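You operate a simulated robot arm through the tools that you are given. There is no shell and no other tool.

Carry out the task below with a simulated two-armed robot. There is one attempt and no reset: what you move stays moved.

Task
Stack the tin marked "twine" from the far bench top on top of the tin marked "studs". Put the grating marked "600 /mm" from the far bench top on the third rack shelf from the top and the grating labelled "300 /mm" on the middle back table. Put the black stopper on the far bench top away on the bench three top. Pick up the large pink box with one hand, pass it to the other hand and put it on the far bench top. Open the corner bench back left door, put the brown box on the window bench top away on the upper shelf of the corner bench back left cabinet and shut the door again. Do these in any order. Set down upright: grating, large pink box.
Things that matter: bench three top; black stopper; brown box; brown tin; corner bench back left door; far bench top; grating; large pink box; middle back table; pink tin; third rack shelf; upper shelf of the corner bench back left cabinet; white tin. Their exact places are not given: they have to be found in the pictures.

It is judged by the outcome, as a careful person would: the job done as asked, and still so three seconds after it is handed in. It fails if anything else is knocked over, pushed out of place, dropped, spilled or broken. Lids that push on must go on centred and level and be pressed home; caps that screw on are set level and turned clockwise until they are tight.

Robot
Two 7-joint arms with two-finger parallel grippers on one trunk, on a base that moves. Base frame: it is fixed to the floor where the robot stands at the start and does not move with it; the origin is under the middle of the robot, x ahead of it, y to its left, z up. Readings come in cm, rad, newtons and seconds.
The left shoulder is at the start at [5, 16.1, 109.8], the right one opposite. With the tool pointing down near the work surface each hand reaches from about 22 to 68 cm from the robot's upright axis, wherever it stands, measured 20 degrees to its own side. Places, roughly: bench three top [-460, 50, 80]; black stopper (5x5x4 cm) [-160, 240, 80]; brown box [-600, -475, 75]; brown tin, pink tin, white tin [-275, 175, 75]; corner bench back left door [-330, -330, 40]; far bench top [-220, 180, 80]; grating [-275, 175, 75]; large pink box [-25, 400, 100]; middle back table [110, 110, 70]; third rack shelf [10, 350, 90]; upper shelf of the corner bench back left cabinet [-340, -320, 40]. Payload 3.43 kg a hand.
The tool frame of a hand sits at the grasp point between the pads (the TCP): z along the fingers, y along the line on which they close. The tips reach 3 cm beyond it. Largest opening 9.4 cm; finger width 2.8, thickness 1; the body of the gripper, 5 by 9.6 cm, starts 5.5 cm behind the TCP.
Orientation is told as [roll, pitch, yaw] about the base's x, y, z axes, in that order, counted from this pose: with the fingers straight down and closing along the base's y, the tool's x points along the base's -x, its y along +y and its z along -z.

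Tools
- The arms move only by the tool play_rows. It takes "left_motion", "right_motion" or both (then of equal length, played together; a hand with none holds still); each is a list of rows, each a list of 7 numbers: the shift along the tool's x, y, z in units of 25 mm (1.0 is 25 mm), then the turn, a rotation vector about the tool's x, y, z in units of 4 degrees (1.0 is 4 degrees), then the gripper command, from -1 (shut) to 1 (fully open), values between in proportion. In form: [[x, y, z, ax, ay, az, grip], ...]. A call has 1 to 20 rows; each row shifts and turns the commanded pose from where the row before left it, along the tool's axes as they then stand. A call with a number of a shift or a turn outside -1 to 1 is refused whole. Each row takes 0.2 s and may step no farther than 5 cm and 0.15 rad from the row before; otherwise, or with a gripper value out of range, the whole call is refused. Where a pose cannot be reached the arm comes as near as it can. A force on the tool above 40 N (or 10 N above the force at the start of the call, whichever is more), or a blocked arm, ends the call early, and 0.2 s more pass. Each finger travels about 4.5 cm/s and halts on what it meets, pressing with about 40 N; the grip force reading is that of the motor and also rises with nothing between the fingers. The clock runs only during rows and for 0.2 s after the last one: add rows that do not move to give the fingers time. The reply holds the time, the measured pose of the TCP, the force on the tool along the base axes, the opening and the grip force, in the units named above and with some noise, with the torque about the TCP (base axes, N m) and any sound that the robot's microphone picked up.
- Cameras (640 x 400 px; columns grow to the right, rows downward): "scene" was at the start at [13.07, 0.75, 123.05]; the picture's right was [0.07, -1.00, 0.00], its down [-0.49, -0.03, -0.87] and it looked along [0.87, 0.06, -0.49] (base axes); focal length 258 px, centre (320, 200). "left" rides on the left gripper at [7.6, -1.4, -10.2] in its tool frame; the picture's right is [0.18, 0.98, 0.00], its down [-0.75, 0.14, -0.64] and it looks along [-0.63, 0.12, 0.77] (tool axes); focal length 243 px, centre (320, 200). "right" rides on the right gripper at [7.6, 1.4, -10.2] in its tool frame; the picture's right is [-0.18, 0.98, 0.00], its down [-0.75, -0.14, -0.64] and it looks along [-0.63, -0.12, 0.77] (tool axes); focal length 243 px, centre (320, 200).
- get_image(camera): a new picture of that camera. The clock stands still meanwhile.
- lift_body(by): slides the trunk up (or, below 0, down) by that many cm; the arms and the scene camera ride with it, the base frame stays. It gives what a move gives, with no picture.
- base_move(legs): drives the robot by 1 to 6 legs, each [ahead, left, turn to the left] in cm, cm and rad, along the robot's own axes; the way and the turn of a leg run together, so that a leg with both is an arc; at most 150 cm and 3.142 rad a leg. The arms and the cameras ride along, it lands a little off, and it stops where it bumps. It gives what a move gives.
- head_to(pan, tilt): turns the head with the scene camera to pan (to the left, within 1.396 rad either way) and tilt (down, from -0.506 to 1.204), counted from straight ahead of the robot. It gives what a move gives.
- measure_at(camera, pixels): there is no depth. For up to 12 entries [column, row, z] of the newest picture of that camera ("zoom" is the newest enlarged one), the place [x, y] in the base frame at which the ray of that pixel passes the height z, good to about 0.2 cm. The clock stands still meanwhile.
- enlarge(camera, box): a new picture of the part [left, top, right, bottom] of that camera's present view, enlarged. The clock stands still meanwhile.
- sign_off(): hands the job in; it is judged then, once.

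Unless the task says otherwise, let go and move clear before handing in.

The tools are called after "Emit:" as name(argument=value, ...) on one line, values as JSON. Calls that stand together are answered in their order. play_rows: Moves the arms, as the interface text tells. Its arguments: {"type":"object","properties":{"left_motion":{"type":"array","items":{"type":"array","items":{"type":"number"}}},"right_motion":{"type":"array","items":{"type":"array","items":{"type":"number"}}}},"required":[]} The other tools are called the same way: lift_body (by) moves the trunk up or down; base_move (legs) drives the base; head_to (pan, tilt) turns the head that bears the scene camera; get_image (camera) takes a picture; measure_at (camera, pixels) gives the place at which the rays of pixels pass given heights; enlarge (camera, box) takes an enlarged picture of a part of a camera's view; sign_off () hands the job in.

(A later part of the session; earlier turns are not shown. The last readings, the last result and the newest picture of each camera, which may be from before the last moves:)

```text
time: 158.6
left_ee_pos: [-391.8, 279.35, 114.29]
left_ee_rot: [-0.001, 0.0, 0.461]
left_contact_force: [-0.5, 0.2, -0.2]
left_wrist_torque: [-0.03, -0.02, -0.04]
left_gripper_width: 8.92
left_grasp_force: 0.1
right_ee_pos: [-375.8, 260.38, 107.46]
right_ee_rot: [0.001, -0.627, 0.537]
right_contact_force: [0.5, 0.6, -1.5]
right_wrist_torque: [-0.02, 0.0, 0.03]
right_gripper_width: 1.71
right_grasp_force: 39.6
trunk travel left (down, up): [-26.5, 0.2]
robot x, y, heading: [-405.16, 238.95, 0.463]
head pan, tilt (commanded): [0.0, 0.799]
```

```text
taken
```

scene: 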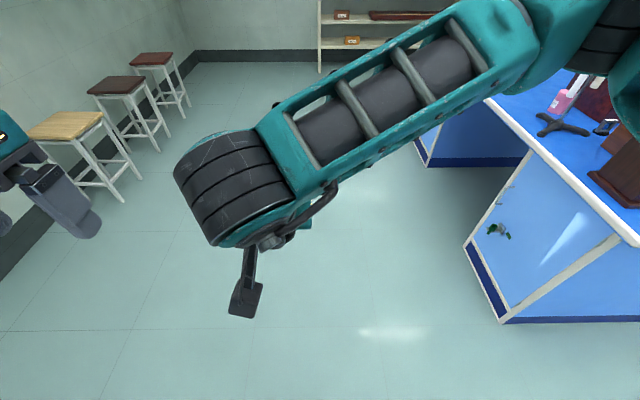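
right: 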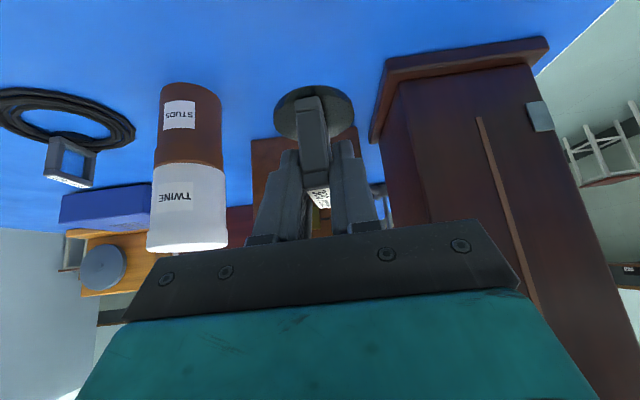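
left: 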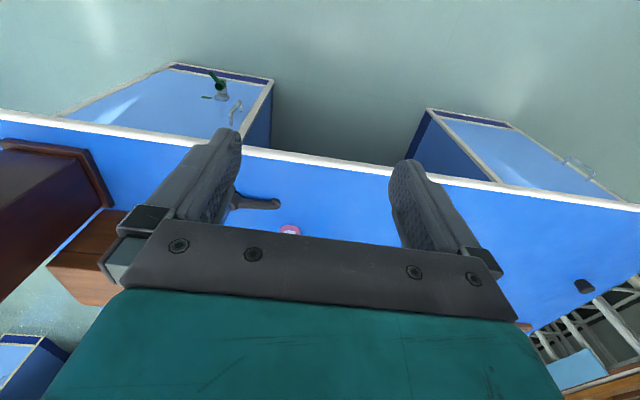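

Clear of the bench; stools at left, well away. Turning to face the bench and sidestepping to the grating.

Emit:
base_move(legs=[[0, 0, -1.561], [0, 95, 0]])

Emit:
head_to(pan=0.0, tilt=0.65)

Emit:
get_image(camera="scene")

```text
time: 170.9
left_ee_pos: [-281.44, 269.89, 114.28]
left_ee_rot: [0.0, 0.001, -1.089]
left_contact_force: [0.4, -0.1, -0.5]
left_wrist_torque: [0.04, 0.01, 0.0]
left_gripper_width: 8.92
left_grasp_force: 0.1
right_ee_pos: [-299.88, 253.53, 107.51]
right_ee_rot: [0.0, -0.628, -1.012]
right_contact_force: [1.0, -0.5, -1.0]
right_wrist_torque: [0.0, -0.02, 0.03]
right_gripper_width: 1.75
right_grasp_force: 39.4
trunk travel left (down, up): [-26.5, 0.2]
robot x, y, heading: [-322.03, 282.43, -1.093]
head pan, tilt (commanded): [0.0, 0.799]
```

```text
time: 171.6
left_ee_pos: [-281.28, 269.96, 114.31]
left_ee_rot: [0.0, 0.0, -1.091]
left_contact_force: [-1.1, 0.1, 0.4]
left_wrist_torque: [0.01, 0.0, 0.03]
left_gripper_width: 8.94
left_grasp_force: 0.0
right_ee_pos: [-299.82, 253.56, 107.48]
right_ee_rot: [-0.002, -0.629, -1.013]
right_contact_force: [0.3, -0.2, -0.8]
right_wrist_torque: [0.02, -0.01, 0.0]
right_gripper_width: 1.72
right_grasp_force: 40.3
trunk travel left (down, up): [-26.5, 0.2]
robot x, y, heading: [-321.67, 281.99, -1.092]
head pan, tilt (commanded): [0.0, 0.649]
```

```text
taken
```

scene: 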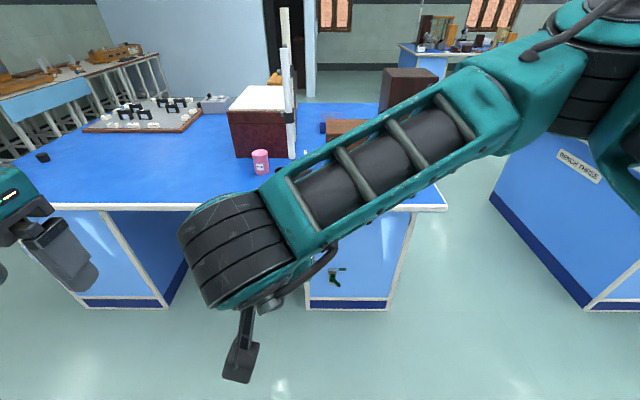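

The right arm blocks the view, so I'll swing the right hand out to the right side.

Emit:
play_rows(right_motion=[[0, -1, 0, 0, 0, 0, -1], [0, -1, 0, 0, 0, 0, -1], [0, -1, 0, 0, 0, 0, -1], [0, -1, 0, 0, 0, 0, -1], [0, -1, 0, 0, 0, 0, -1], [0, -1, 0, 0, 0, 0, -1], [0, -1, 0, 0, 0, 0, -1], [0, -1, 0, 0, 0, 0, -1], [0, -1, 0, 0, 0, 0, -1], [0, -1, 0, 0, 0, 0, -1], [0, -1, 0, 0, 0, 0, -1], [0, -1, 0, 0, 0, 0, -1]])

Emit:
get_image(camera="scene")

```text
time: 174.2
left_ee_pos: [-281.5, 269.93, 114.32]
left_ee_rot: [-0.002, 0.001, -1.089]
left_contact_force: [-0.2, 0.7, 0.2]
left_wrist_torque: [-0.01, -0.01, 0.0]
left_gripper_width: 8.9
left_grasp_force: 0.0
right_ee_pos: [-325.05, 236.87, 107.41]
right_ee_rot: [-0.002, -0.629, -1.01]
right_contact_force: [0.7, -0.5, -0.9]
right_wrist_torque: [0.01, -0.02, 0.01]
right_gripper_width: 1.73
right_grasp_force: 40.5
right hand out of reach, approached as far as the arm can: row 9, 10
trunk travel left (down, up): [-26.5, 0.2]
robot x, y, heading: [-322.16, 282.33, -1.092]
head pan, tilt (commanded): [0.0, 0.649]
```

```text
taken
```

scene: 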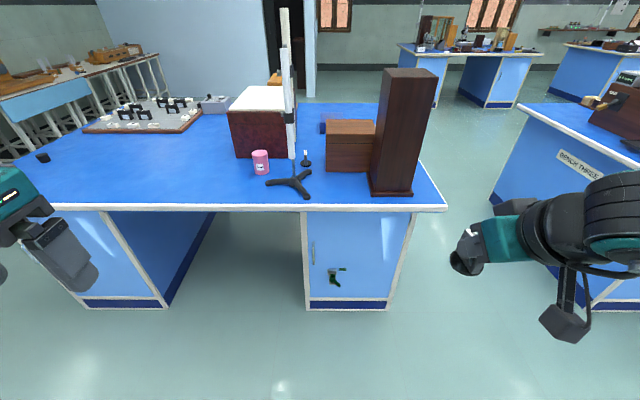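

The right arm is out of the way. Measuring the stand, 600 /mm grating, tin and boxes from here.

Emit:
enlarge(camera="scene", box=[220, 110, 400, 210])

Emit:
measure_at(camera="zoom", pixels=[[303, 194, 80.5], [286, 196, 80.5], [320, 196, 80.5], [238, 268, 82], [268, 168, 80], [61, 168, 80], [373, 218, 80], [370, 305, 80], [148, 230, 80], [300, 305, 80], [167, 253, 80], [310, 237, 80]])

```text
3.56 times, centred on (310, 160) of scene
```

zoom: 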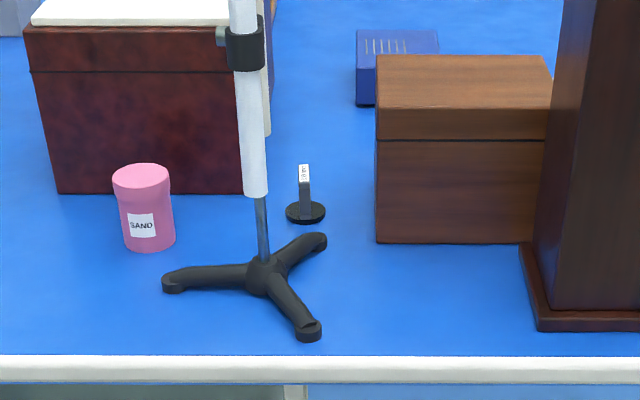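

```text
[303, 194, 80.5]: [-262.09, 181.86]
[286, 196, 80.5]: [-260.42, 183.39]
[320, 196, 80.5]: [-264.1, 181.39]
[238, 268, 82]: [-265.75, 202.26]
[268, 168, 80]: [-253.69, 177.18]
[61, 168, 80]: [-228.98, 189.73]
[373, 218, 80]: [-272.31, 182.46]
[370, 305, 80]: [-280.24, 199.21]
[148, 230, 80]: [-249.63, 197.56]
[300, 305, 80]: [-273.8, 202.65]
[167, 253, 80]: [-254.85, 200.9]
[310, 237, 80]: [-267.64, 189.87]
```

Emit:
measure_at(camera="zoom", pixels=[[305, 212, 80.8], [286, 212, 80.8], [325, 211, 80.8], [243, 193, 80], [274, 120, 80], [376, 242, 80], [318, 246, 80], [262, 262, 83], [170, 290, 80], [308, 340, 80], [148, 250, 80], [304, 173, 86]])

```text
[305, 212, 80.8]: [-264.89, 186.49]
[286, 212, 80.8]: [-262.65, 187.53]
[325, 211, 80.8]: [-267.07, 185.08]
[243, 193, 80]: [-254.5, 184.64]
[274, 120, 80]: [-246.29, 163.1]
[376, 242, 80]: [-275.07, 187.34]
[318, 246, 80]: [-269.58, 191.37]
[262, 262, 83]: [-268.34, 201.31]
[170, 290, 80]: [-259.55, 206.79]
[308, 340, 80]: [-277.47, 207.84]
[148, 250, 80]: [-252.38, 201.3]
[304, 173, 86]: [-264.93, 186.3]
```

Grating 600 sits at bench (u 48, v 91) between the brown box and red box, with the stand in front of it. Before deciding how to grip, I'll check the rack's shelf spacing from here.

Emit:
head_to(pan=1.32, tilt=0.15)

Emit:
enlarge(camera="scene", box=[200, 100, 520, 300])

```text
time: 175.7
left_ee_pos: [-281.42, 269.9, 114.5]
left_ee_rot: [0.0, -0.001, -1.091]
left_contact_force: [0.1, 0.0, 1.0]
left_wrist_torque: [0.01, -0.05, -0.04]
left_gripper_width: 8.94
left_grasp_force: 0.0
right_ee_pos: [-324.94, 236.99, 107.48]
right_ee_rot: [-0.001, -0.627, -1.012]
right_contact_force: [0.3, -0.3, -1.1]
right_wrist_torque: [0.01, -0.01, 0.01]
right_gripper_width: 1.7
right_grasp_force: 39.8
trunk travel left (down, up): [-26.5, 0.2]
robot x, y, heading: [-321.66, 282.12, -1.092]
head pan, tilt (commanded): [1.319, 0.15]
```

```text
2.00 times, centred on (360, 200) of scene
```

zoom: 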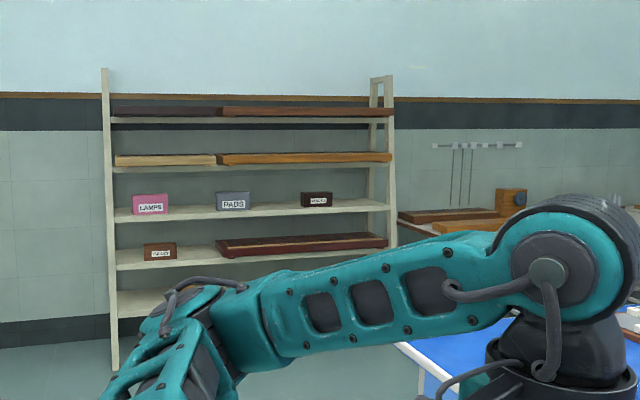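

The third shelf holds LAMPS (pink), PADS (grey) and a dark box, with free room between. Measuring the rack geometry.

Emit:
measure_at(camera="zoom", pixels=[[115, 368, 0], [113, 222, 80], [113, 222, 90], [113, 222, 100], [113, 172, 120], [113, 172, 115], [388, 210, 90], [388, 210, 80], [112, 268, 55], [112, 268, 60], [390, 370, 0]])

```text
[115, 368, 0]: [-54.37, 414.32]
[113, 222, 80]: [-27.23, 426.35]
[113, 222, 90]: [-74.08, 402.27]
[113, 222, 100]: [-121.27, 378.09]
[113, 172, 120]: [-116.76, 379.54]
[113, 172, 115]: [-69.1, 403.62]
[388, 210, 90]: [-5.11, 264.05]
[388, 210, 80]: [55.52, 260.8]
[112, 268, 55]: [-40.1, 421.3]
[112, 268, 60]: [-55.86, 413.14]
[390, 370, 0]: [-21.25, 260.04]
```

The third shelf is at z≈85 with ~25 cm clearance, so the 600 grating will need a tilted hold there. First I'll measure the stand's tubes precisely from here.

Emit:
head_to(pan=0.0, tilt=0.5)

Emit:
enlarge(camera="scene", box=[220, 40, 400, 250])

```text
time: 177.2
left_ee_pos: [-281.32, 270.01, 114.39]
left_ee_rot: [0.001, -0.001, -1.091]
left_contact_force: [0.5, 0.1, 0.3]
left_wrist_torque: [-0.02, -0.01, 0.01]
left_gripper_width: 8.92
left_grasp_force: 0.1
right_ee_pos: [-324.81, 236.91, 107.48]
right_ee_rot: [0.0, -0.629, -1.013]
right_contact_force: [-1.0, -0.2, -1.6]
right_wrist_torque: [0.01, -0.02, 0.02]
right_gripper_width: 1.71
right_grasp_force: 39.8
trunk travel left (down, up): [-26.5, 0.2]
robot x, y, heading: [-321.7, 281.82, -1.093]
head pan, tilt (commanded): [0.0, 0.499]
```

```text
1.90 times, centred on (310, 145) of scene
```

zoom: 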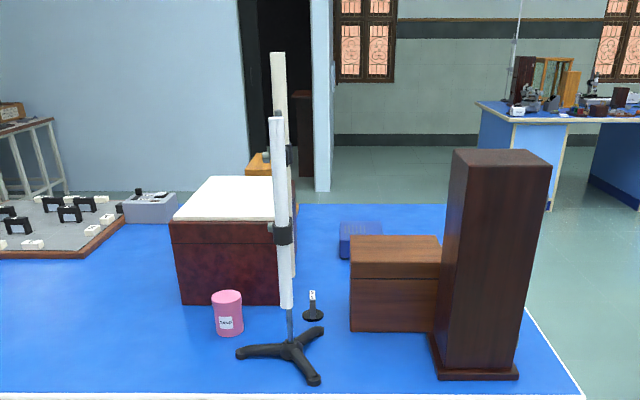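

Emit:
measure_at(camera="zoom", pixels=[[292, 278, 92], [292, 278, 96], [292, 278, 100], [286, 308, 86], [286, 308, 90], [286, 308, 94], [278, 118, 125], [278, 118, 130], [278, 55, 140], [278, 118, 135], [440, 240, 95], [350, 265, 95]])

```text
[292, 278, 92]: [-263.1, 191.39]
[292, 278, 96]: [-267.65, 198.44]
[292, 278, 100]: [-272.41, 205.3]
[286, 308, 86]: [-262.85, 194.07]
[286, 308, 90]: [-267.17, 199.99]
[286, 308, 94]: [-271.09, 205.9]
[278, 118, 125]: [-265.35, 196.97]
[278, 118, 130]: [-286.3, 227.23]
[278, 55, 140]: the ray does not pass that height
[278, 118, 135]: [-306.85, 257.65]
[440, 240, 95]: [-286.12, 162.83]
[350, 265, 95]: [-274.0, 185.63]
```

Front tube spans z≈93-127 at (u 52, v 109), rear tube from z≈96 at (u 51, v 103). I'll reach from the +u side: sidestep left, turn right 0.75 rad and then close in on the bench edge so the left arm comes in diagonally clear of the stand.

Emit:
base_move(legs=[[0, 41, 0], [0, 0, -0.75], [33, 30, 0]])

Emit:
head_to(pan=0.0, tilt=0.6)

Emit:
get_image(camera="scene")

```text
time: 186.0
left_ee_pos: [-244.24, 225.22, 114.24]
left_ee_rot: [0.0, 0.002, -1.83]
left_contact_force: [0.8, -0.4, -0.5]
left_wrist_torque: [0.03, 0.0, -0.03]
left_gripper_width: 8.91
left_grasp_force: 0.1
right_ee_pos: [-298.48, 230.2, 107.47]
right_ee_rot: [0.0, -0.627, -1.754]
right_contact_force: [-0.5, -0.7, -1.0]
right_wrist_torque: [0.01, -0.02, -0.01]
right_gripper_width: 1.73
right_grasp_force: 39.9
trunk travel left (down, up): [-26.5, 0.2]
robot x, y, heading: [-265.75, 261.33, -1.832]
head pan, tilt (commanded): [0.0, 0.499]
```

```text
time: 186.7
left_ee_pos: [-244.19, 225.28, 114.35]
left_ee_rot: [0.0, 0.0, -1.83]
left_contact_force: [1.0, -0.2, -0.7]
left_wrist_torque: [-0.02, 0.01, 0.0]
left_gripper_width: 8.96
left_grasp_force: 0.1
right_ee_pos: [-298.61, 230.27, 107.44]
right_ee_rot: [-0.001, -0.628, -1.756]
right_contact_force: [0.4, -0.1, -1.0]
right_wrist_torque: [0.01, -0.05, -0.01]
right_gripper_width: 1.74
right_grasp_force: 40.0
trunk travel left (down, up): [-26.5, 0.2]
robot x, y, heading: [-265.48, 262.09, -1.833]
head pan, tilt (commanded): [0.0, 0.6]
```

```text
taken
```

scene: 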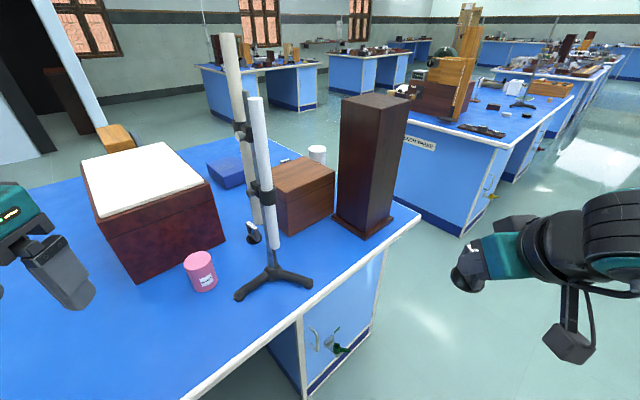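

Robot is at bench (u 82, v 158). The grating shows at (253,232). Moving another 13 cm closer.

Emit:
base_move(legs=[[9.6, 8.7, 0]])

Emit:
head_to(pan=0.1, tilt=0.75)

Emit:
get_image(camera="scene")

Emit:
enlarge(camera="scene", box=[140, 120, 380, 290])

```text
time: 188.1
left_ee_pos: [-238.49, 213.6, 114.39]
left_ee_rot: [0.0, 0.0, -1.833]
left_contact_force: [-0.3, -0.8, -0.1]
left_wrist_torque: [0.01, 0.0, -0.02]
left_gripper_width: 8.94
left_grasp_force: 0.1
right_ee_pos: [-292.75, 218.72, 107.5]
right_ee_rot: [0.001, -0.629, -1.757]
right_contact_force: [0.4, -0.5, -0.7]
right_wrist_torque: [0.01, 0.02, 0.02]
right_gripper_width: 1.73
right_grasp_force: 40.5
trunk travel left (down, up): [-26.5, 0.2]
robot x, y, heading: [-259.45, 249.99, -1.832]
head pan, tilt (commanded): [0.0, 0.6]
```

```text
time: 188.8
left_ee_pos: [-238.5, 213.68, 114.34]
left_ee_rot: [0.0, 0.0, -1.833]
left_contact_force: [-0.1, 0.2, -1.1]
left_wrist_torque: [0.01, -0.03, 0.01]
left_gripper_width: 8.95
left_grasp_force: 0.0
right_ee_pos: [-292.86, 218.74, 107.44]
right_ee_rot: [-0.001, -0.627, -1.757]
right_contact_force: [-0.1, -0.2, -1.8]
right_wrist_torque: [0.01, 0.01, -0.04]
right_gripper_width: 1.7
right_grasp_force: 40.2
trunk travel left (down, up): [-26.5, 0.2]
robot x, y, heading: [-259.75, 250.03, -1.833]
head pan, tilt (commanded): [0.099, 0.75]
```

```text
taken
```

scene: 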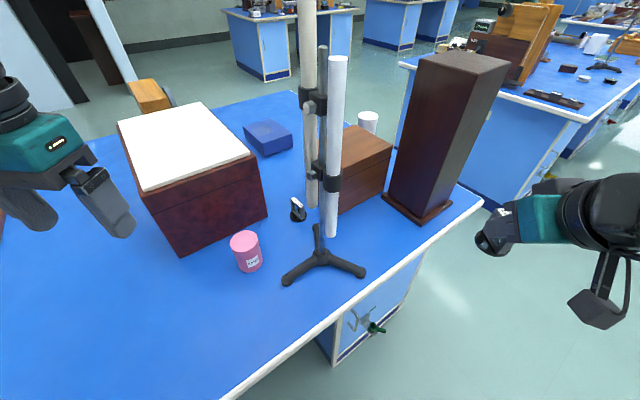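

```text
2.35 times, centred on (260, 205) of scene
```

zoom: 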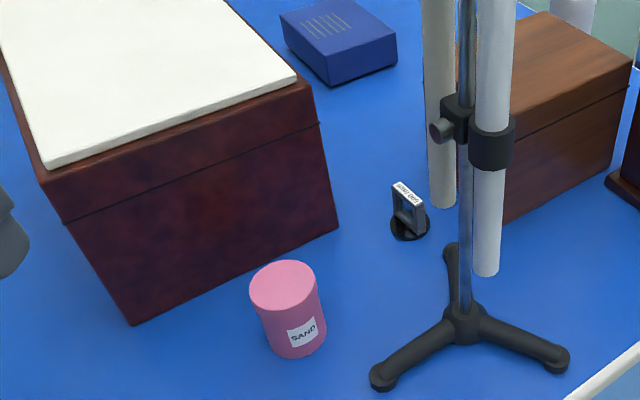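

Clear view of the grating (zoom 408,215), left of the tubes. Measuring.

Emit:
measure_at(camera="zoom", pixels=[[409, 228, 80.8], [389, 228, 80.8], [431, 226, 80.8], [408, 195, 86], [396, 184, 86], [422, 205, 86], [443, 207, 96], [487, 276, 93], [338, 229, 80], [288, 288, 88], [505, 222, 80], [466, 310, 83]])

```text
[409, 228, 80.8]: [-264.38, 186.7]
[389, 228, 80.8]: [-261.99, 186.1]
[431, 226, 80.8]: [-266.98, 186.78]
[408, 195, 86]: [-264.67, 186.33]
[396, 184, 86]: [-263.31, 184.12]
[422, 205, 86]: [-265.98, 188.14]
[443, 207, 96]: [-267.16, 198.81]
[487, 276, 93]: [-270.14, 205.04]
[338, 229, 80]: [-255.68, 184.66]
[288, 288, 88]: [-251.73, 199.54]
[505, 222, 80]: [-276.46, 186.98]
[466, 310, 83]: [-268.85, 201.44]
```

Grating 600 centre is (-264.5,186.5), plate along about 122°. I'll turn the left hand 45° clockwise and tilt 12° so camera and wrist stay on the open side.

Emit:
play_rows(left_motion=[[0, 0, 0, 0, 0, 0.94, 0.8], [0, 0, 0, 0, 0, 0.94, 0.7], [0, 0, 0, 0, 0, 0.94, 0.6], [0, 0, 0, 0, 0, 0.94, 0.5], [0, 0, 0, 0, 0, 0.94, 0.4], [0, 0, 0, 0, 0, 0.94, 0.4], [0, 0, 0, 0, 0, 0.94, 0.4], [0, 0, 0, 0, 0, 0.94, 0.4], [0, 0, 0, 0, 0, 0.94, 0.4], [0, 0, 0, 0, 0, 0.94, 0.4], [0, 0, 0, 0, 0, 0.94, 0.4], [0, 0, 0, 0, 0, 0.94, 0.4], [0, 0, 0, 0, -1, 0, 0.4], [0, 0, 0, 0, -1, 0, 0.4], [0, 0, 0, 0, -1, 0, 0.4], [0, 0, 0, 0, 0, 0, 0.4]])

Emit:
get_image(camera="scene")

Emit:
get_image(camera="left")

```text
time: 192.2
left_ee_pos: [-238.69, 213.51, 114.43]
left_ee_rot: [0.006, -0.176, -2.639]
left_contact_force: [0.3, 1.2, -0.4]
left_wrist_torque: [0.0, 0.0, -0.02]
left_gripper_width: 6.58
left_grasp_force: 0.1
left hand out of reach, approached as far as the arm can: row 15
right_ee_pos: [-292.77, 218.68, 107.47]
right_ee_rot: [0.0, -0.628, -1.756]
right_contact_force: [-1.0, -1.0, -0.8]
right_wrist_torque: [0.03, -0.04, 0.0]
right_gripper_width: 1.74
right_grasp_force: 39.6
trunk travel left (down, up): [-26.5, 0.2]
robot x, y, heading: [-259.84, 250.02, -1.833]
head pan, tilt (commanded): [0.099, 0.75]
```

```text
taken
```

scene: 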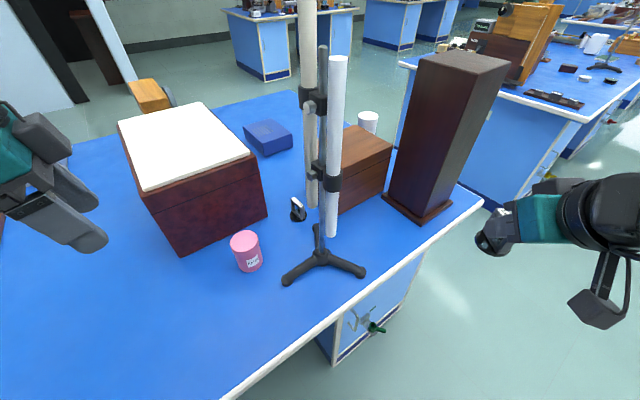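

```text
taken
```

left: 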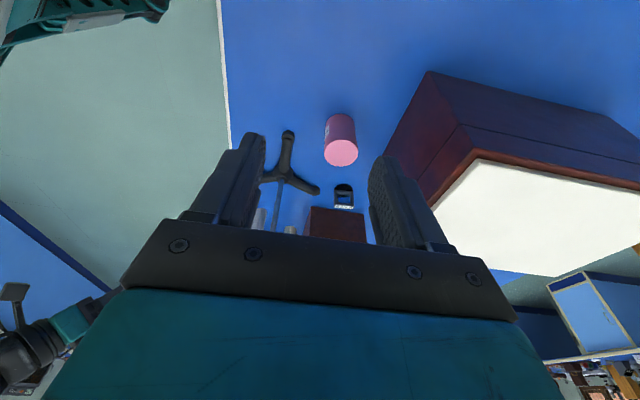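

Orientation is nearly as wanted (tilt -0.18, yaw -2.64). Moving the hand halfway toward the grating at height, then checking.

Emit:
play_rows(left_motion=[[-0.947, 0.3, 0.476, 0, 0, 0, 0.4], [-0.947, 0.3, 0.476, 0, 0, 0, 0.4], [-0.947, 0.3, 0.476, 0, 0, 0, 0.4], [-0.947, 0.3, 0.476, 0, 0, 0, 0.4], [-0.947, 0.3, 0.476, 0, 0, 0, 0.4], [-0.947, 0.3, 0.476, 0, 0, 0, 0.4], [-0.947, 0.3, 0.476, 0, 0, 0, 0.4], [0, 0, 0, 0, 0, 0, 0.4]])

Emit:
get_image(camera="scene")

Emit:
get_image(camera="left")

```text
time: 194.0
left_ee_pos: [-251.67, 199.93, 109.8]
left_ee_rot: [0.001, -0.209, -2.621]
left_contact_force: [-0.4, 0.3, -0.4]
left_wrist_torque: [-0.03, 0.04, -0.03]
left_gripper_width: 6.57
left_grasp_force: 0.1
right_ee_pos: [-292.74, 218.61, 107.49]
right_ee_rot: [0.0, -0.628, -1.755]
right_contact_force: [0.3, -0.2, -0.8]
right_wrist_torque: [0.0, 0.0, 0.01]
right_gripper_width: 1.74
right_grasp_force: 40.2
trunk travel left (down, up): [-26.5, 0.2]
robot x, y, heading: [-260.11, 250.19, -1.833]
head pan, tilt (commanded): [0.099, 0.75]
```

```text
taken
```

scene: 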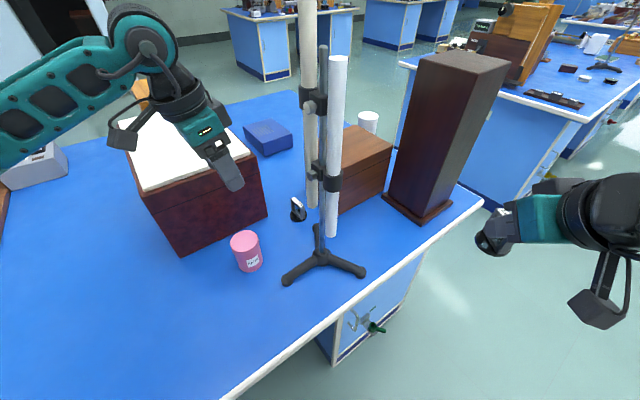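

```text
taken
```

left: 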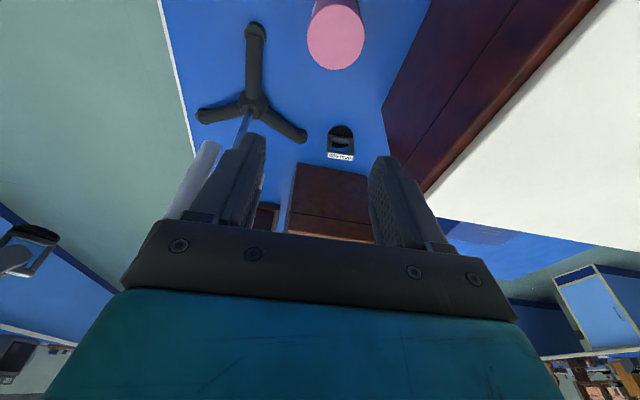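

The forearm comes in diagonally from the shoulder, away from the tubes. Continuing to above the grating at z≈105.

Emit:
play_rows(left_motion=[[-0.947, 0.3, 0.476, 0, 0, 0, 0.4], [-0.947, 0.3, 0.476, 0, 0, 0, 0.4], [-0.947, 0.3, 0.476, 0, 0, 0, 0.4], [-0.947, 0.3, 0.476, 0, 0, 0, 0.4], [-0.947, 0.3, 0.476, 0, 0, 0, 0.4], [0, 0, 0, 0, 0, 0, 0.4]])

Emit:
get_image(camera="scene")

Emit:
get_image(camera="left")

```text
time: 195.4
left_ee_pos: [-253.62, 198.18, 108.91]
left_ee_rot: [0.0, -0.211, -2.618]
left_contact_force: [-0.5, -0.1, 0.0]
left_wrist_torque: [0.0, 0.01, -0.01]
left_gripper_width: 6.58
left_grasp_force: 0.1
left hand out of reach, approached as far as the arm can: row 2, 3, 4, 5
right_ee_pos: [-292.85, 218.71, 107.42]
right_ee_rot: [-0.001, -0.629, -1.754]
right_contact_force: [-0.1, 0.4, -1.0]
right_wrist_torque: [0.0, -0.03, -0.01]
right_gripper_width: 1.74
right_grasp_force: 39.8
trunk travel left (down, up): [-26.5, 0.2]
robot x, y, heading: [-259.63, 249.98, -1.829]
head pan, tilt (commanded): [0.099, 0.75]
```

```text
taken
```

scene: 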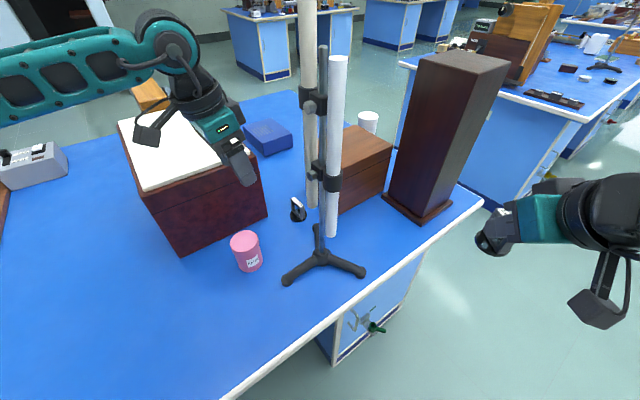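

```text
taken
```

left: 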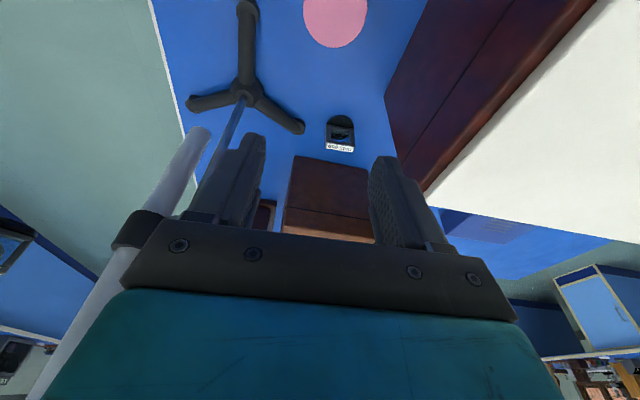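

The left arm hits a joint limit (not distance) at this yaw. I'll back the hand out to where it started, undo the tilt, and turn the hand so that a further right turn of the base gives the same final yaw with a more natural wrist.

Emit:
play_rows(left_motion=[[0.947, -0.3, -0.476, 0, 0, 0, 0.4], [0.947, -0.3, -0.476, 0, 0, 0, 0.4], [0.947, -0.3, -0.476, 0, 0, 0, 0.4], [0.947, -0.3, -0.476, 0, 0, 0, 0.4], [0.947, -0.3, -0.476, 0, 0, 0, 0.4], [0.947, -0.3, -0.476, 0, 0, 0, 0.4], [0.947, -0.3, -0.476, 0, 0, 0, 0.4], [0.947, -0.3, -0.476, 0, 0, 0, 0.4], [0.947, -0.3, -0.476, 0, 0, 0, 0.4], [0.947, -0.3, -0.476, 0, 0, 0, 0.4], [0.947, -0.3, -0.476, 0, 0, 0, 0.4], [0.947, -0.3, -0.476, 0, 0, 0, 0.4], [0, 0, 0, 0, 1, 0, 0.4], [0, 0, 0, 0, 1, 0, 0.4], [0, 0, 0, 0, 1, 0, 0.4], [0, 0, 0, 0, 0, 0, 0.4]])

Emit:
play_rows(left_motion=[[0, 0, 0, 0, 0, -0.99, 0.4], [0, 0, 0, 0, 0, -0.99, 0.4], [0, 0, 0, 0, 0, -0.99, 0.4], [0, 0, 0, 0, 0, -0.99, 0.4], [0, 0, 0, 0, 0, -0.99, 0.4], [0, 0, 0, 0, 0, -0.99, 0.4], [0, 0, 0, 0, 0, -0.99, 0.4], [0, 0, 0, 0, 0, -0.99, 0.4], [0, 0, 0, 0, 0, 0, 0.4]])

Emit:
base_move(legs=[[-6.7, 7.4, 0], [0, 0, -0.55]])

Emit:
head_to(pan=0.2, tilt=0.75)

Emit:
get_image(camera="scene")

```text
time: 198.8
left_ee_pos: [-234.31, 221.31, 118.42]
left_ee_rot: [-0.001, 0.001, -2.621]
left_contact_force: [0.7, 0.1, 0.0]
left_wrist_torque: [-0.03, 0.0, 0.04]
left_gripper_width: 6.55
left_grasp_force: 0.2
left hand out of reach, approached as far as the arm can: row 10, 11, 12
right_ee_pos: [-292.82, 218.8, 107.55]
right_ee_rot: [0.0, -0.628, -1.755]
right_contact_force: [0.1, -0.2, -0.8]
right_wrist_torque: [0.03, 0.0, -0.01]
right_gripper_width: 1.72
right_grasp_force: 40.5
trunk travel left (down, up): [-26.5, 0.2]
robot x, y, heading: [-260.01, 249.93, -1.834]
head pan, tilt (commanded): [0.099, 0.75]
```

```text
time: 200.8
left_ee_pos: [-234.12, 221.36, 118.27]
left_ee_rot: [0.0, 0.0, -2.065]
left_contact_force: [-1.4, -1.0, -0.1]
left_wrist_torque: [0.0, -0.02, -0.01]
left_gripper_width: 6.58
left_grasp_force: 0.1
right_ee_pos: [-292.76, 218.71, 107.52]
right_ee_rot: [-0.001, -0.629, -1.754]
right_contact_force: [-0.2, 0.3, -1.2]
right_wrist_torque: [0.03, -0.02, -0.01]
right_gripper_width: 1.73
right_grasp_force: 39.9
trunk travel left (down, up): [-26.5, 0.2]
robot x, y, heading: [-260.13, 249.91, -1.832]
head pan, tilt (commanded): [0.099, 0.75]
```

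```text
time: 203.7
left_ee_pos: [-244.05, 216.68, 118.3]
left_ee_rot: [0.002, 0.001, -2.623]
left_contact_force: [0.1, 0.1, -0.1]
left_wrist_torque: [0.01, -0.03, -0.02]
left_gripper_width: 6.58
left_grasp_force: 0.0
right_ee_pos: [-295.35, 245.22, 107.48]
right_ee_rot: [-0.001, -0.627, -2.308]
right_contact_force: [-0.4, -0.3, -0.7]
right_wrist_torque: [0.04, -0.01, -0.02]
right_gripper_width: 1.72
right_grasp_force: 39.6
trunk travel left (down, up): [-26.5, 0.2]
robot x, y, heading: [-250.86, 254.41, -2.387]
head pan, tilt (commanded): [0.099, 0.75]
```

```text
time: 204.3
left_ee_pos: [-244.0, 216.7, 118.21]
left_ee_rot: [0.0, -0.001, -2.621]
left_contact_force: [0.4, -0.5, -0.6]
left_wrist_torque: [-0.01, -0.01, -0.02]
left_gripper_width: 6.59
left_grasp_force: 0.2
right_ee_pos: [-295.32, 245.26, 107.47]
right_ee_rot: [0.0, -0.629, -2.309]
right_contact_force: [-1.0, 0.0, -0.5]
right_wrist_torque: [0.03, 0.01, 0.01]
right_gripper_width: 1.73
right_grasp_force: 40.2
trunk travel left (down, up): [-26.5, 0.2]
robot x, y, heading: [-250.86, 254.61, -2.387]
head pan, tilt (commanded): [0.201, 0.75]
```

```text
taken
```

scene: 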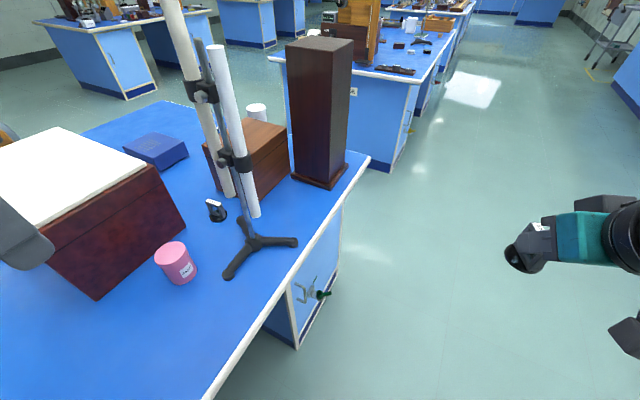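

Commanded pose follows the arm when clipped, good. Robot is now at bench (u 92, v 145) turned more; applying the 12° tilt and moving the left hand to (u 64, v 91) at z≈108.

Emit:
play_rows(left_motion=[[0, 0, 0, 0, -1, 0, 0.4], [0, 0, 0, 0, -1, 0, 0.4], [0, 0, 0, 0, -1, 0, 0.4], [-0.745, 0.84, 0.68, 0, 0, 0, 0.4], [-0.745, 0.84, 0.68, 0, 0, 0, 0.4], [-0.745, 0.84, 0.68, 0, 0, 0, 0.4], [-0.745, 0.84, 0.68, 0, 0, 0, 0.4], [-0.745, 0.84, 0.68, 0, 0, 0, 0.4], [-0.745, 0.84, 0.68, 0, 0, 0, 0.4], [-0.745, 0.84, 0.68, 0, 0, 0, 0.4], [-0.745, 0.84, 0.68, 0, 0, 0, 0.4], [0, 0, 0, 0, 0, 0, 0.4]])

Emit:
get_image(camera="scene")

Emit:
get_image(camera="left")

```text
time: 206.9
left_ee_pos: [-251.93, 194.28, 109.15]
left_ee_rot: [0.004, -0.214, -2.618]
left_contact_force: [0.7, 0.0, -0.3]
left_wrist_torque: [0.02, 0.0, -0.04]
left_gripper_width: 6.57
left_grasp_force: 0.0
left hand out of reach, approached as far as the arm can: row 2, 3, 10, 11
right_ee_pos: [-295.26, 245.17, 107.5]
right_ee_rot: [-0.002, -0.628, -2.309]
right_contact_force: [0.3, -0.8, -0.7]
right_wrist_torque: [0.03, 0.02, -0.04]
right_gripper_width: 1.77
right_grasp_force: 39.9
trunk travel left (down, up): [-26.5, 0.2]
robot x, y, heading: [-251.06, 254.45, -2.39]
head pan, tilt (commanded): [0.201, 0.75]
```

```text
taken
```

scene: 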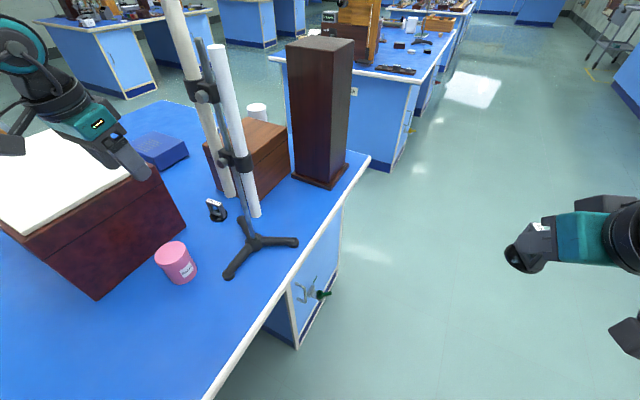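

```text
taken
```

left: 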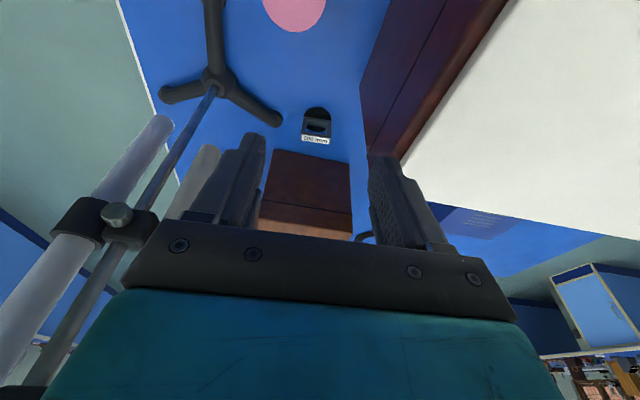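

The stall is a hand-roll limit at about -0.9 rad relative to the arm's direction. I'll turn the hand 6° back and move straight to above the grating, where the relative angle is more relaxed.

Emit:
play_rows(left_motion=[[0, 0, 0, 0, 0, -0.75, 0.4], [0, 0, 0, 0, 0, -0.75, 0.4], [-0.907, -0.073, 0.477, 0, 0, 0, 0.4], [-0.907, -0.073, 0.477, 0, 0, 0, 0.4], [-0.907, -0.073, 0.477, 0, 0, 0, 0.4], [0, 0, 0, 0, 0, 0, 0.4]])

Emit:
get_image(camera="scene")

Emit:
get_image(camera="left")

```text
time: 208.3
left_ee_pos: [-258.25, 190.49, 107.25]
left_ee_rot: [-0.024, -0.208, -2.512]
left_contact_force: [0.4, -0.4, -1.4]
left_wrist_torque: [0.02, 0.02, 0.01]
left_gripper_width: 6.59
left_grasp_force: 0.1
right_ee_pos: [-295.31, 245.22, 107.34]
right_ee_rot: [-0.002, -0.628, -2.309]
right_contact_force: [0.1, -0.2, -0.7]
right_wrist_torque: [0.02, 0.02, 0.0]
right_gripper_width: 1.74
right_grasp_force: 40.1
trunk travel left (down, up): [-26.5, 0.2]
robot x, y, heading: [-250.98, 254.43, -2.386]
head pan, tilt (commanded): [0.201, 0.75]
```

```text
taken
```

scene: 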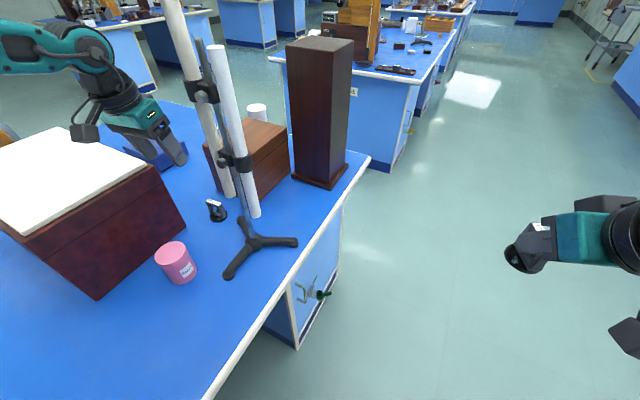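

```text
taken
```

left: 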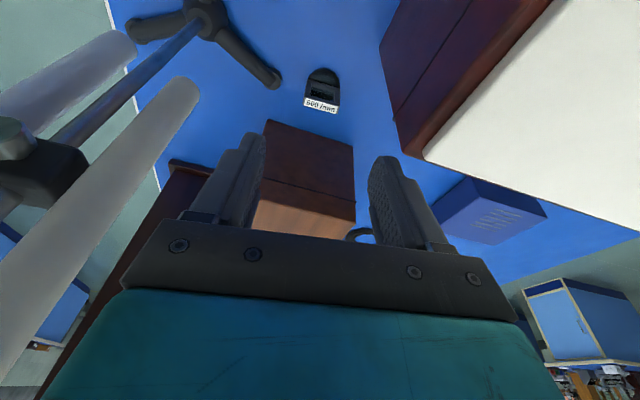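

Moving freely now. In the left view the grating's strip is at (321,103) and the tube is well to the side. Rechecking its position from this camera.

Emit:
measure_at(camera="left", pixels=[[321, 103, 86], [305, 100, 86], [337, 107, 86], [323, 80, 80.8], [195, 88, 96], [405, 155, 100], [425, 158, 100]])

```text
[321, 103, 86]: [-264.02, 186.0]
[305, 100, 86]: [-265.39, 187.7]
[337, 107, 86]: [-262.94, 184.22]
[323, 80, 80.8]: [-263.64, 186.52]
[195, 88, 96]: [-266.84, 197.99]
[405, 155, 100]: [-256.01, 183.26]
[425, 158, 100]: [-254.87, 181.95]
```

Closing direction (126°) matches the plate direction. Moving over it and down to z≈102.

Emit:
play_rows(left_motion=[[-0.827, -0.02, 0.857, 0, 0, 0, 0.4], [-0.827, -0.02, 0.857, 0, 0, 0, 0.4], [-0.827, -0.02, 0.857, 0, 0, 0, 0.4], [0, 0, 0, 0, 0, 0, 0.4]])

Emit:
get_image(camera="scene")

Emit:
get_image(camera="left")

```text
time: 209.3
left_ee_pos: [-264.41, 187.86, 102.43]
left_ee_rot: [-0.019, -0.212, -2.51]
left_contact_force: [0.9, -0.9, 0.9]
left_wrist_torque: [0.01, 0.01, -0.02]
left_gripper_width: 6.58
left_grasp_force: 0.0
left hand out of reach, approached as far as the arm can: row 3
right_ee_pos: [-295.37, 245.16, 107.51]
right_ee_rot: [-0.001, -0.63, -2.31]
right_contact_force: [-0.1, 0.2, 0.1]
right_wrist_torque: [0.0, -0.01, -0.02]
right_gripper_width: 1.71
right_grasp_force: 40.5
trunk travel left (down, up): [-26.5, 0.2]
robot x, y, heading: [-251.01, 254.95, -2.384]
head pan, tilt (commanded): [0.201, 0.75]
```

```text
taken
```

scene: 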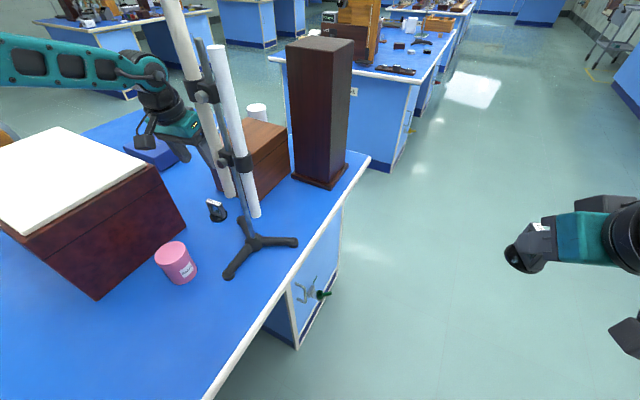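

```text
taken
```

left: 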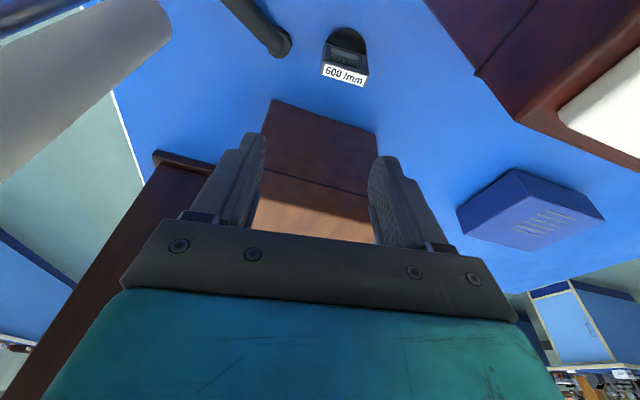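

The arm is at its reach limit 1.6 cm short laterally, but I can nudge the base and then lower with the trunk (arm posture unchanged). Measuring the exact offset.

Emit:
measure_at(camera="left", pixels=[[344, 76, 86], [322, 70, 86], [367, 81, 86], [347, 48, 80.8], [285, 45, 82]])

Emit:
enlarge(camera="left", box=[240, 0, 460, 140])

```text
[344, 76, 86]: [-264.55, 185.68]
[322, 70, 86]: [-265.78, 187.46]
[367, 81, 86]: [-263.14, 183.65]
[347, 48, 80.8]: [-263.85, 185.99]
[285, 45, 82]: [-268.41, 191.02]
```

```text
2.86 times, centred on (350, 70) of left
```

zoom: 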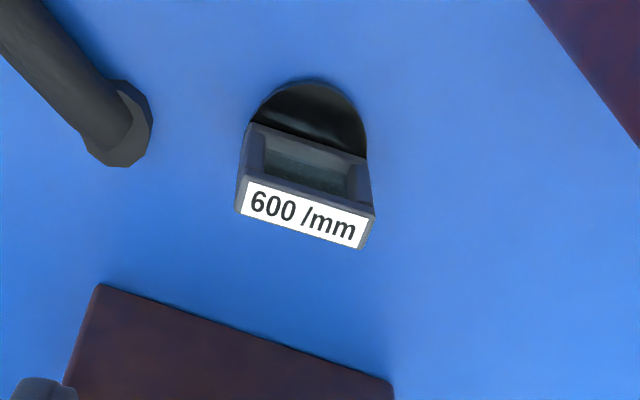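

Offset needed is about (0.1,-1.9) cm; nudging the base by that.

Emit:
base_move(legs=[[1.2, 1.4, 0]])

Emit:
get_image(camera="left")

Emit:
get_image(camera="scene")

```text
time: 210.2
left_ee_pos: [-264.3, 186.1, 102.53]
left_ee_rot: [-0.018, -0.208, -2.51]
left_contact_force: [0.8, 0.2, 0.0]
left_wrist_torque: [0.01, 0.02, 0.0]
left_gripper_width: 6.58
left_grasp_force: 0.0
right_ee_pos: [-295.25, 243.3, 107.42]
right_ee_rot: [-0.001, -0.629, -2.31]
right_contact_force: [1.1, -0.1, 0.4]
right_wrist_torque: [0.0, -0.03, -0.03]
right_gripper_width: 1.7
right_grasp_force: 40.0
trunk travel left (down, up): [-26.5, 0.2]
robot x, y, heading: [-251.11, 253.18, -2.387]
head pan, tilt (commanded): [0.201, 0.75]
```

```text
taken
```

left: 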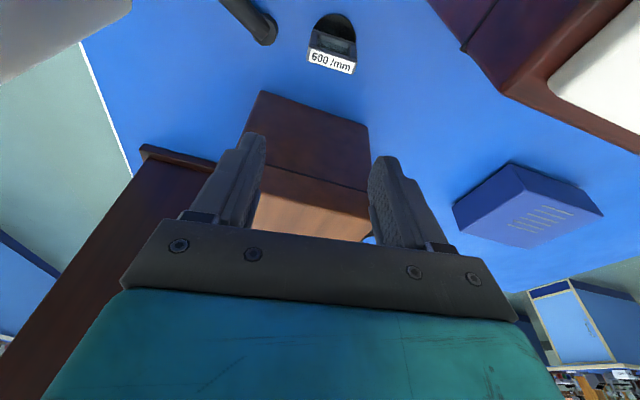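

```text
taken
```

scene: 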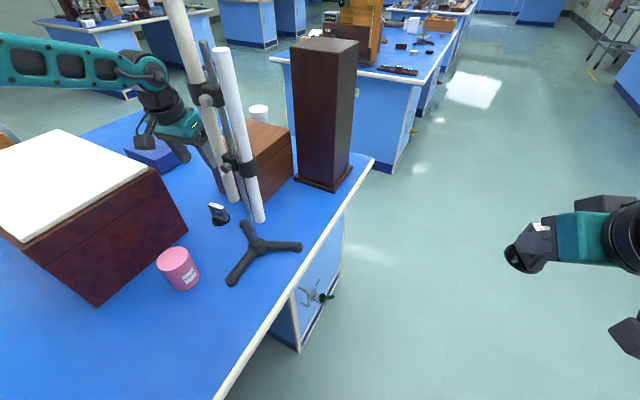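

Aligned at (-264.3,186.1). Lowering the trunk 8 cm and checking clearances.

Emit:
lift_body(by=-8)

Emit:
get_image(camera="left")

Emit:
get_image(camera="scene")

```text
time: 211.3
left_ee_pos: [-264.23, 186.1, 94.62]
left_ee_rot: [-0.017, -0.211, -2.51]
left_contact_force: [-1.4, -0.1, -0.1]
left_wrist_torque: [-0.01, -0.02, -0.01]
left_gripper_width: 6.56
left_grasp_force: 0.0
right_ee_pos: [-295.29, 243.4, 99.42]
right_ee_rot: [-0.001, -0.628, -2.309]
right_contact_force: [-0.9, -0.6, -1.2]
right_wrist_torque: [-0.02, 0.0, 0.02]
right_gripper_width: 1.72
right_grasp_force: 40.4
trunk travel left (down, up): [-18.5, 8.2]
robot x, y, heading: [-250.81, 252.84, -2.383]
head pan, tilt (commanded): [0.201, 0.75]
```

```text
taken
```

left: 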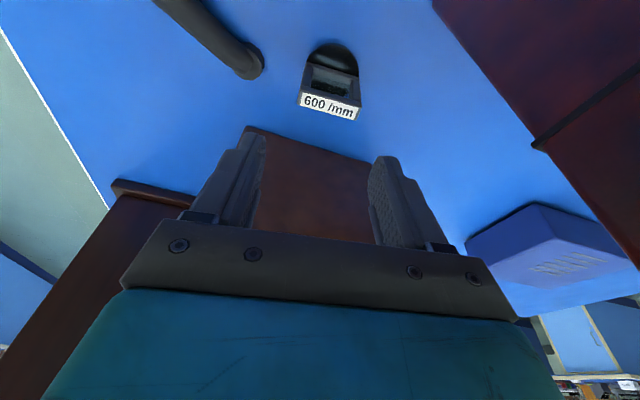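

```text
taken
```

scene: 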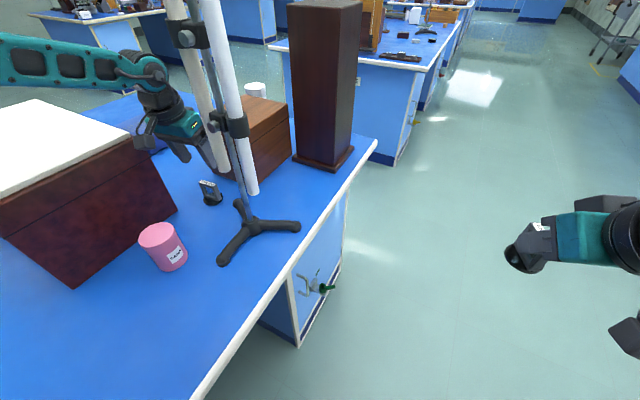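

Clearances look fine (forearm runs at v≈91, red box face at v≈85). Checking alignment once more before the last 9 cm.

Emit:
measure_at(camera="left", pixels=[[329, 107, 86], [299, 99, 86], [358, 111, 86], [334, 75, 80.8], [252, 65, 82]])

```text
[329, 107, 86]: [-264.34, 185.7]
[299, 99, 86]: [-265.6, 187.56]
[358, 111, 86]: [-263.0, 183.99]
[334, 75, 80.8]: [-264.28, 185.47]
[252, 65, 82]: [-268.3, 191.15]
```

Aligned within 3 mm. Opening slightly more and lowering the last 9.2 cm.

Emit:
play_rows(left_motion=[[0, 0.08, 0, 0, 0, 0, 0.55], [0, 0, 0, 0, 0, 0, 0.55]])

Emit:
lift_body(by=-5)

Emit:
get_image(camera="left")

Emit:
get_image(camera="scene")

```text
time: 211.9
left_ee_pos: [-264.23, 186.0, 94.54]
left_ee_rot: [-0.017, -0.211, -2.511]
left_contact_force: [-0.6, 1.3, 0.6]
left_wrist_torque: [0.0, 0.02, -0.02]
left_gripper_width: 7.28
left_grasp_force: 0.1
right_ee_pos: [-295.27, 243.38, 99.45]
right_ee_rot: [-0.001, -0.628, -2.309]
right_contact_force: [0.0, -0.6, -0.3]
right_wrist_torque: [0.03, -0.03, 0.02]
right_gripper_width: 1.73
right_grasp_force: 39.9
trunk travel left (down, up): [-18.5, 8.2]
robot x, y, heading: [-250.99, 252.97, -2.386]
head pan, tilt (commanded): [0.201, 0.75]
```

```text
time: 212.8
left_ee_pos: [-264.31, 186.08, 89.56]
left_ee_rot: [-0.016, -0.21, -2.51]
left_contact_force: [-0.2, -0.5, 0.9]
left_wrist_torque: [0.0, -0.03, 0.01]
left_gripper_width: 7.29
left_grasp_force: 0.0
right_ee_pos: [-295.26, 243.35, 94.53]
right_ee_rot: [0.001, -0.628, -2.31]
right_contact_force: [-0.6, -0.2, -0.9]
right_wrist_torque: [0.01, 0.0, 0.01]
right_gripper_width: 1.71
right_grasp_force: 40.1
trunk travel left (down, up): [-13.5, 13.2]
robot x, y, heading: [-250.4, 252.58, -2.384]
head pan, tilt (commanded): [0.201, 0.75]
```

```text
taken
```

left: 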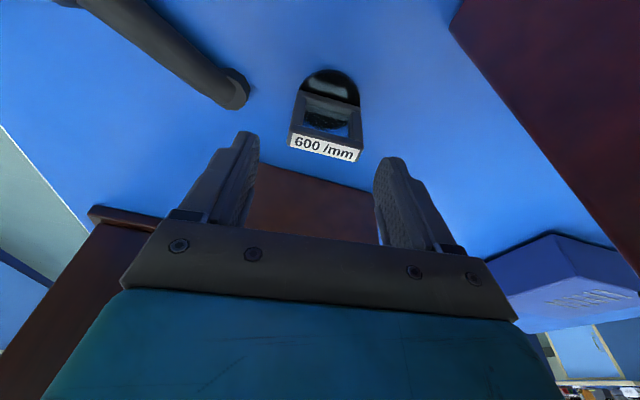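

```text
taken
```

scene: 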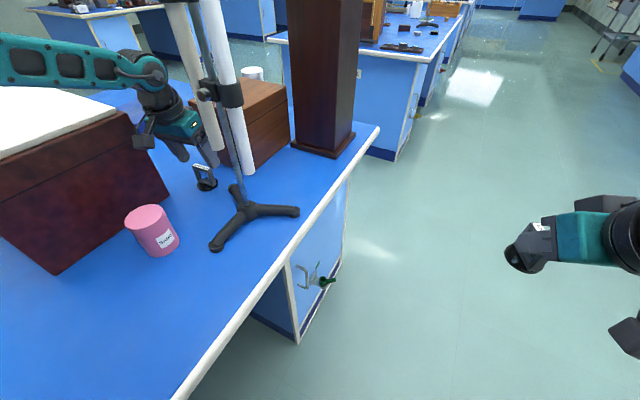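

Still clear and aligned. Lowering the last 4.2 cm.

Emit:
lift_body(by=-4.2)

Emit:
get_image(camera="left")

Emit:
get_image(camera="scene")

```text
time: 213.7
left_ee_pos: [-264.26, 185.99, 85.36]
left_ee_rot: [-0.018, -0.211, -2.51]
left_contact_force: [0.4, 0.3, 0.5]
left_wrist_torque: [0.01, -0.01, 0.02]
left_gripper_width: 7.26
left_grasp_force: 0.1
right_ee_pos: [-295.35, 243.37, 90.38]
right_ee_rot: [0.0, -0.629, -2.309]
right_contact_force: [1.2, 0.3, -0.6]
right_wrist_torque: [0.0, 0.0, -0.02]
right_gripper_width: 1.71
right_grasp_force: 39.9
trunk travel left (down, up): [-9.3, 17.4]
robot x, y, heading: [-251.0, 252.54, -2.387]
head pan, tilt (commanded): [0.201, 0.75]
```

```text
taken
```

left: 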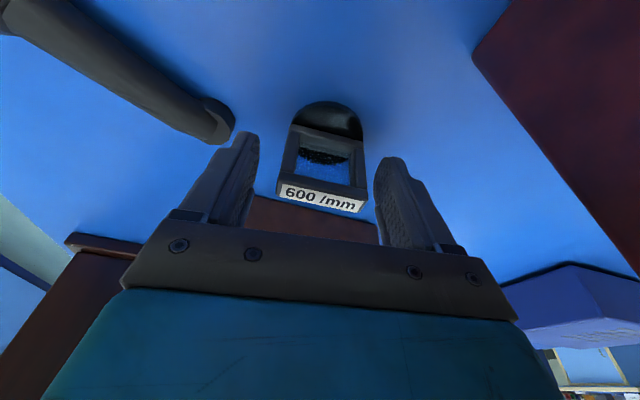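

```text
taken
```

scene: 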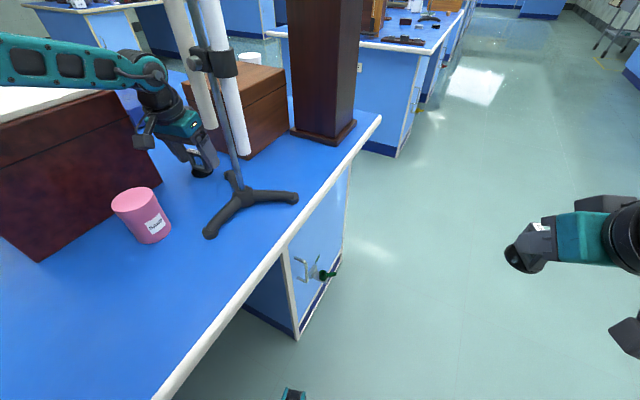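

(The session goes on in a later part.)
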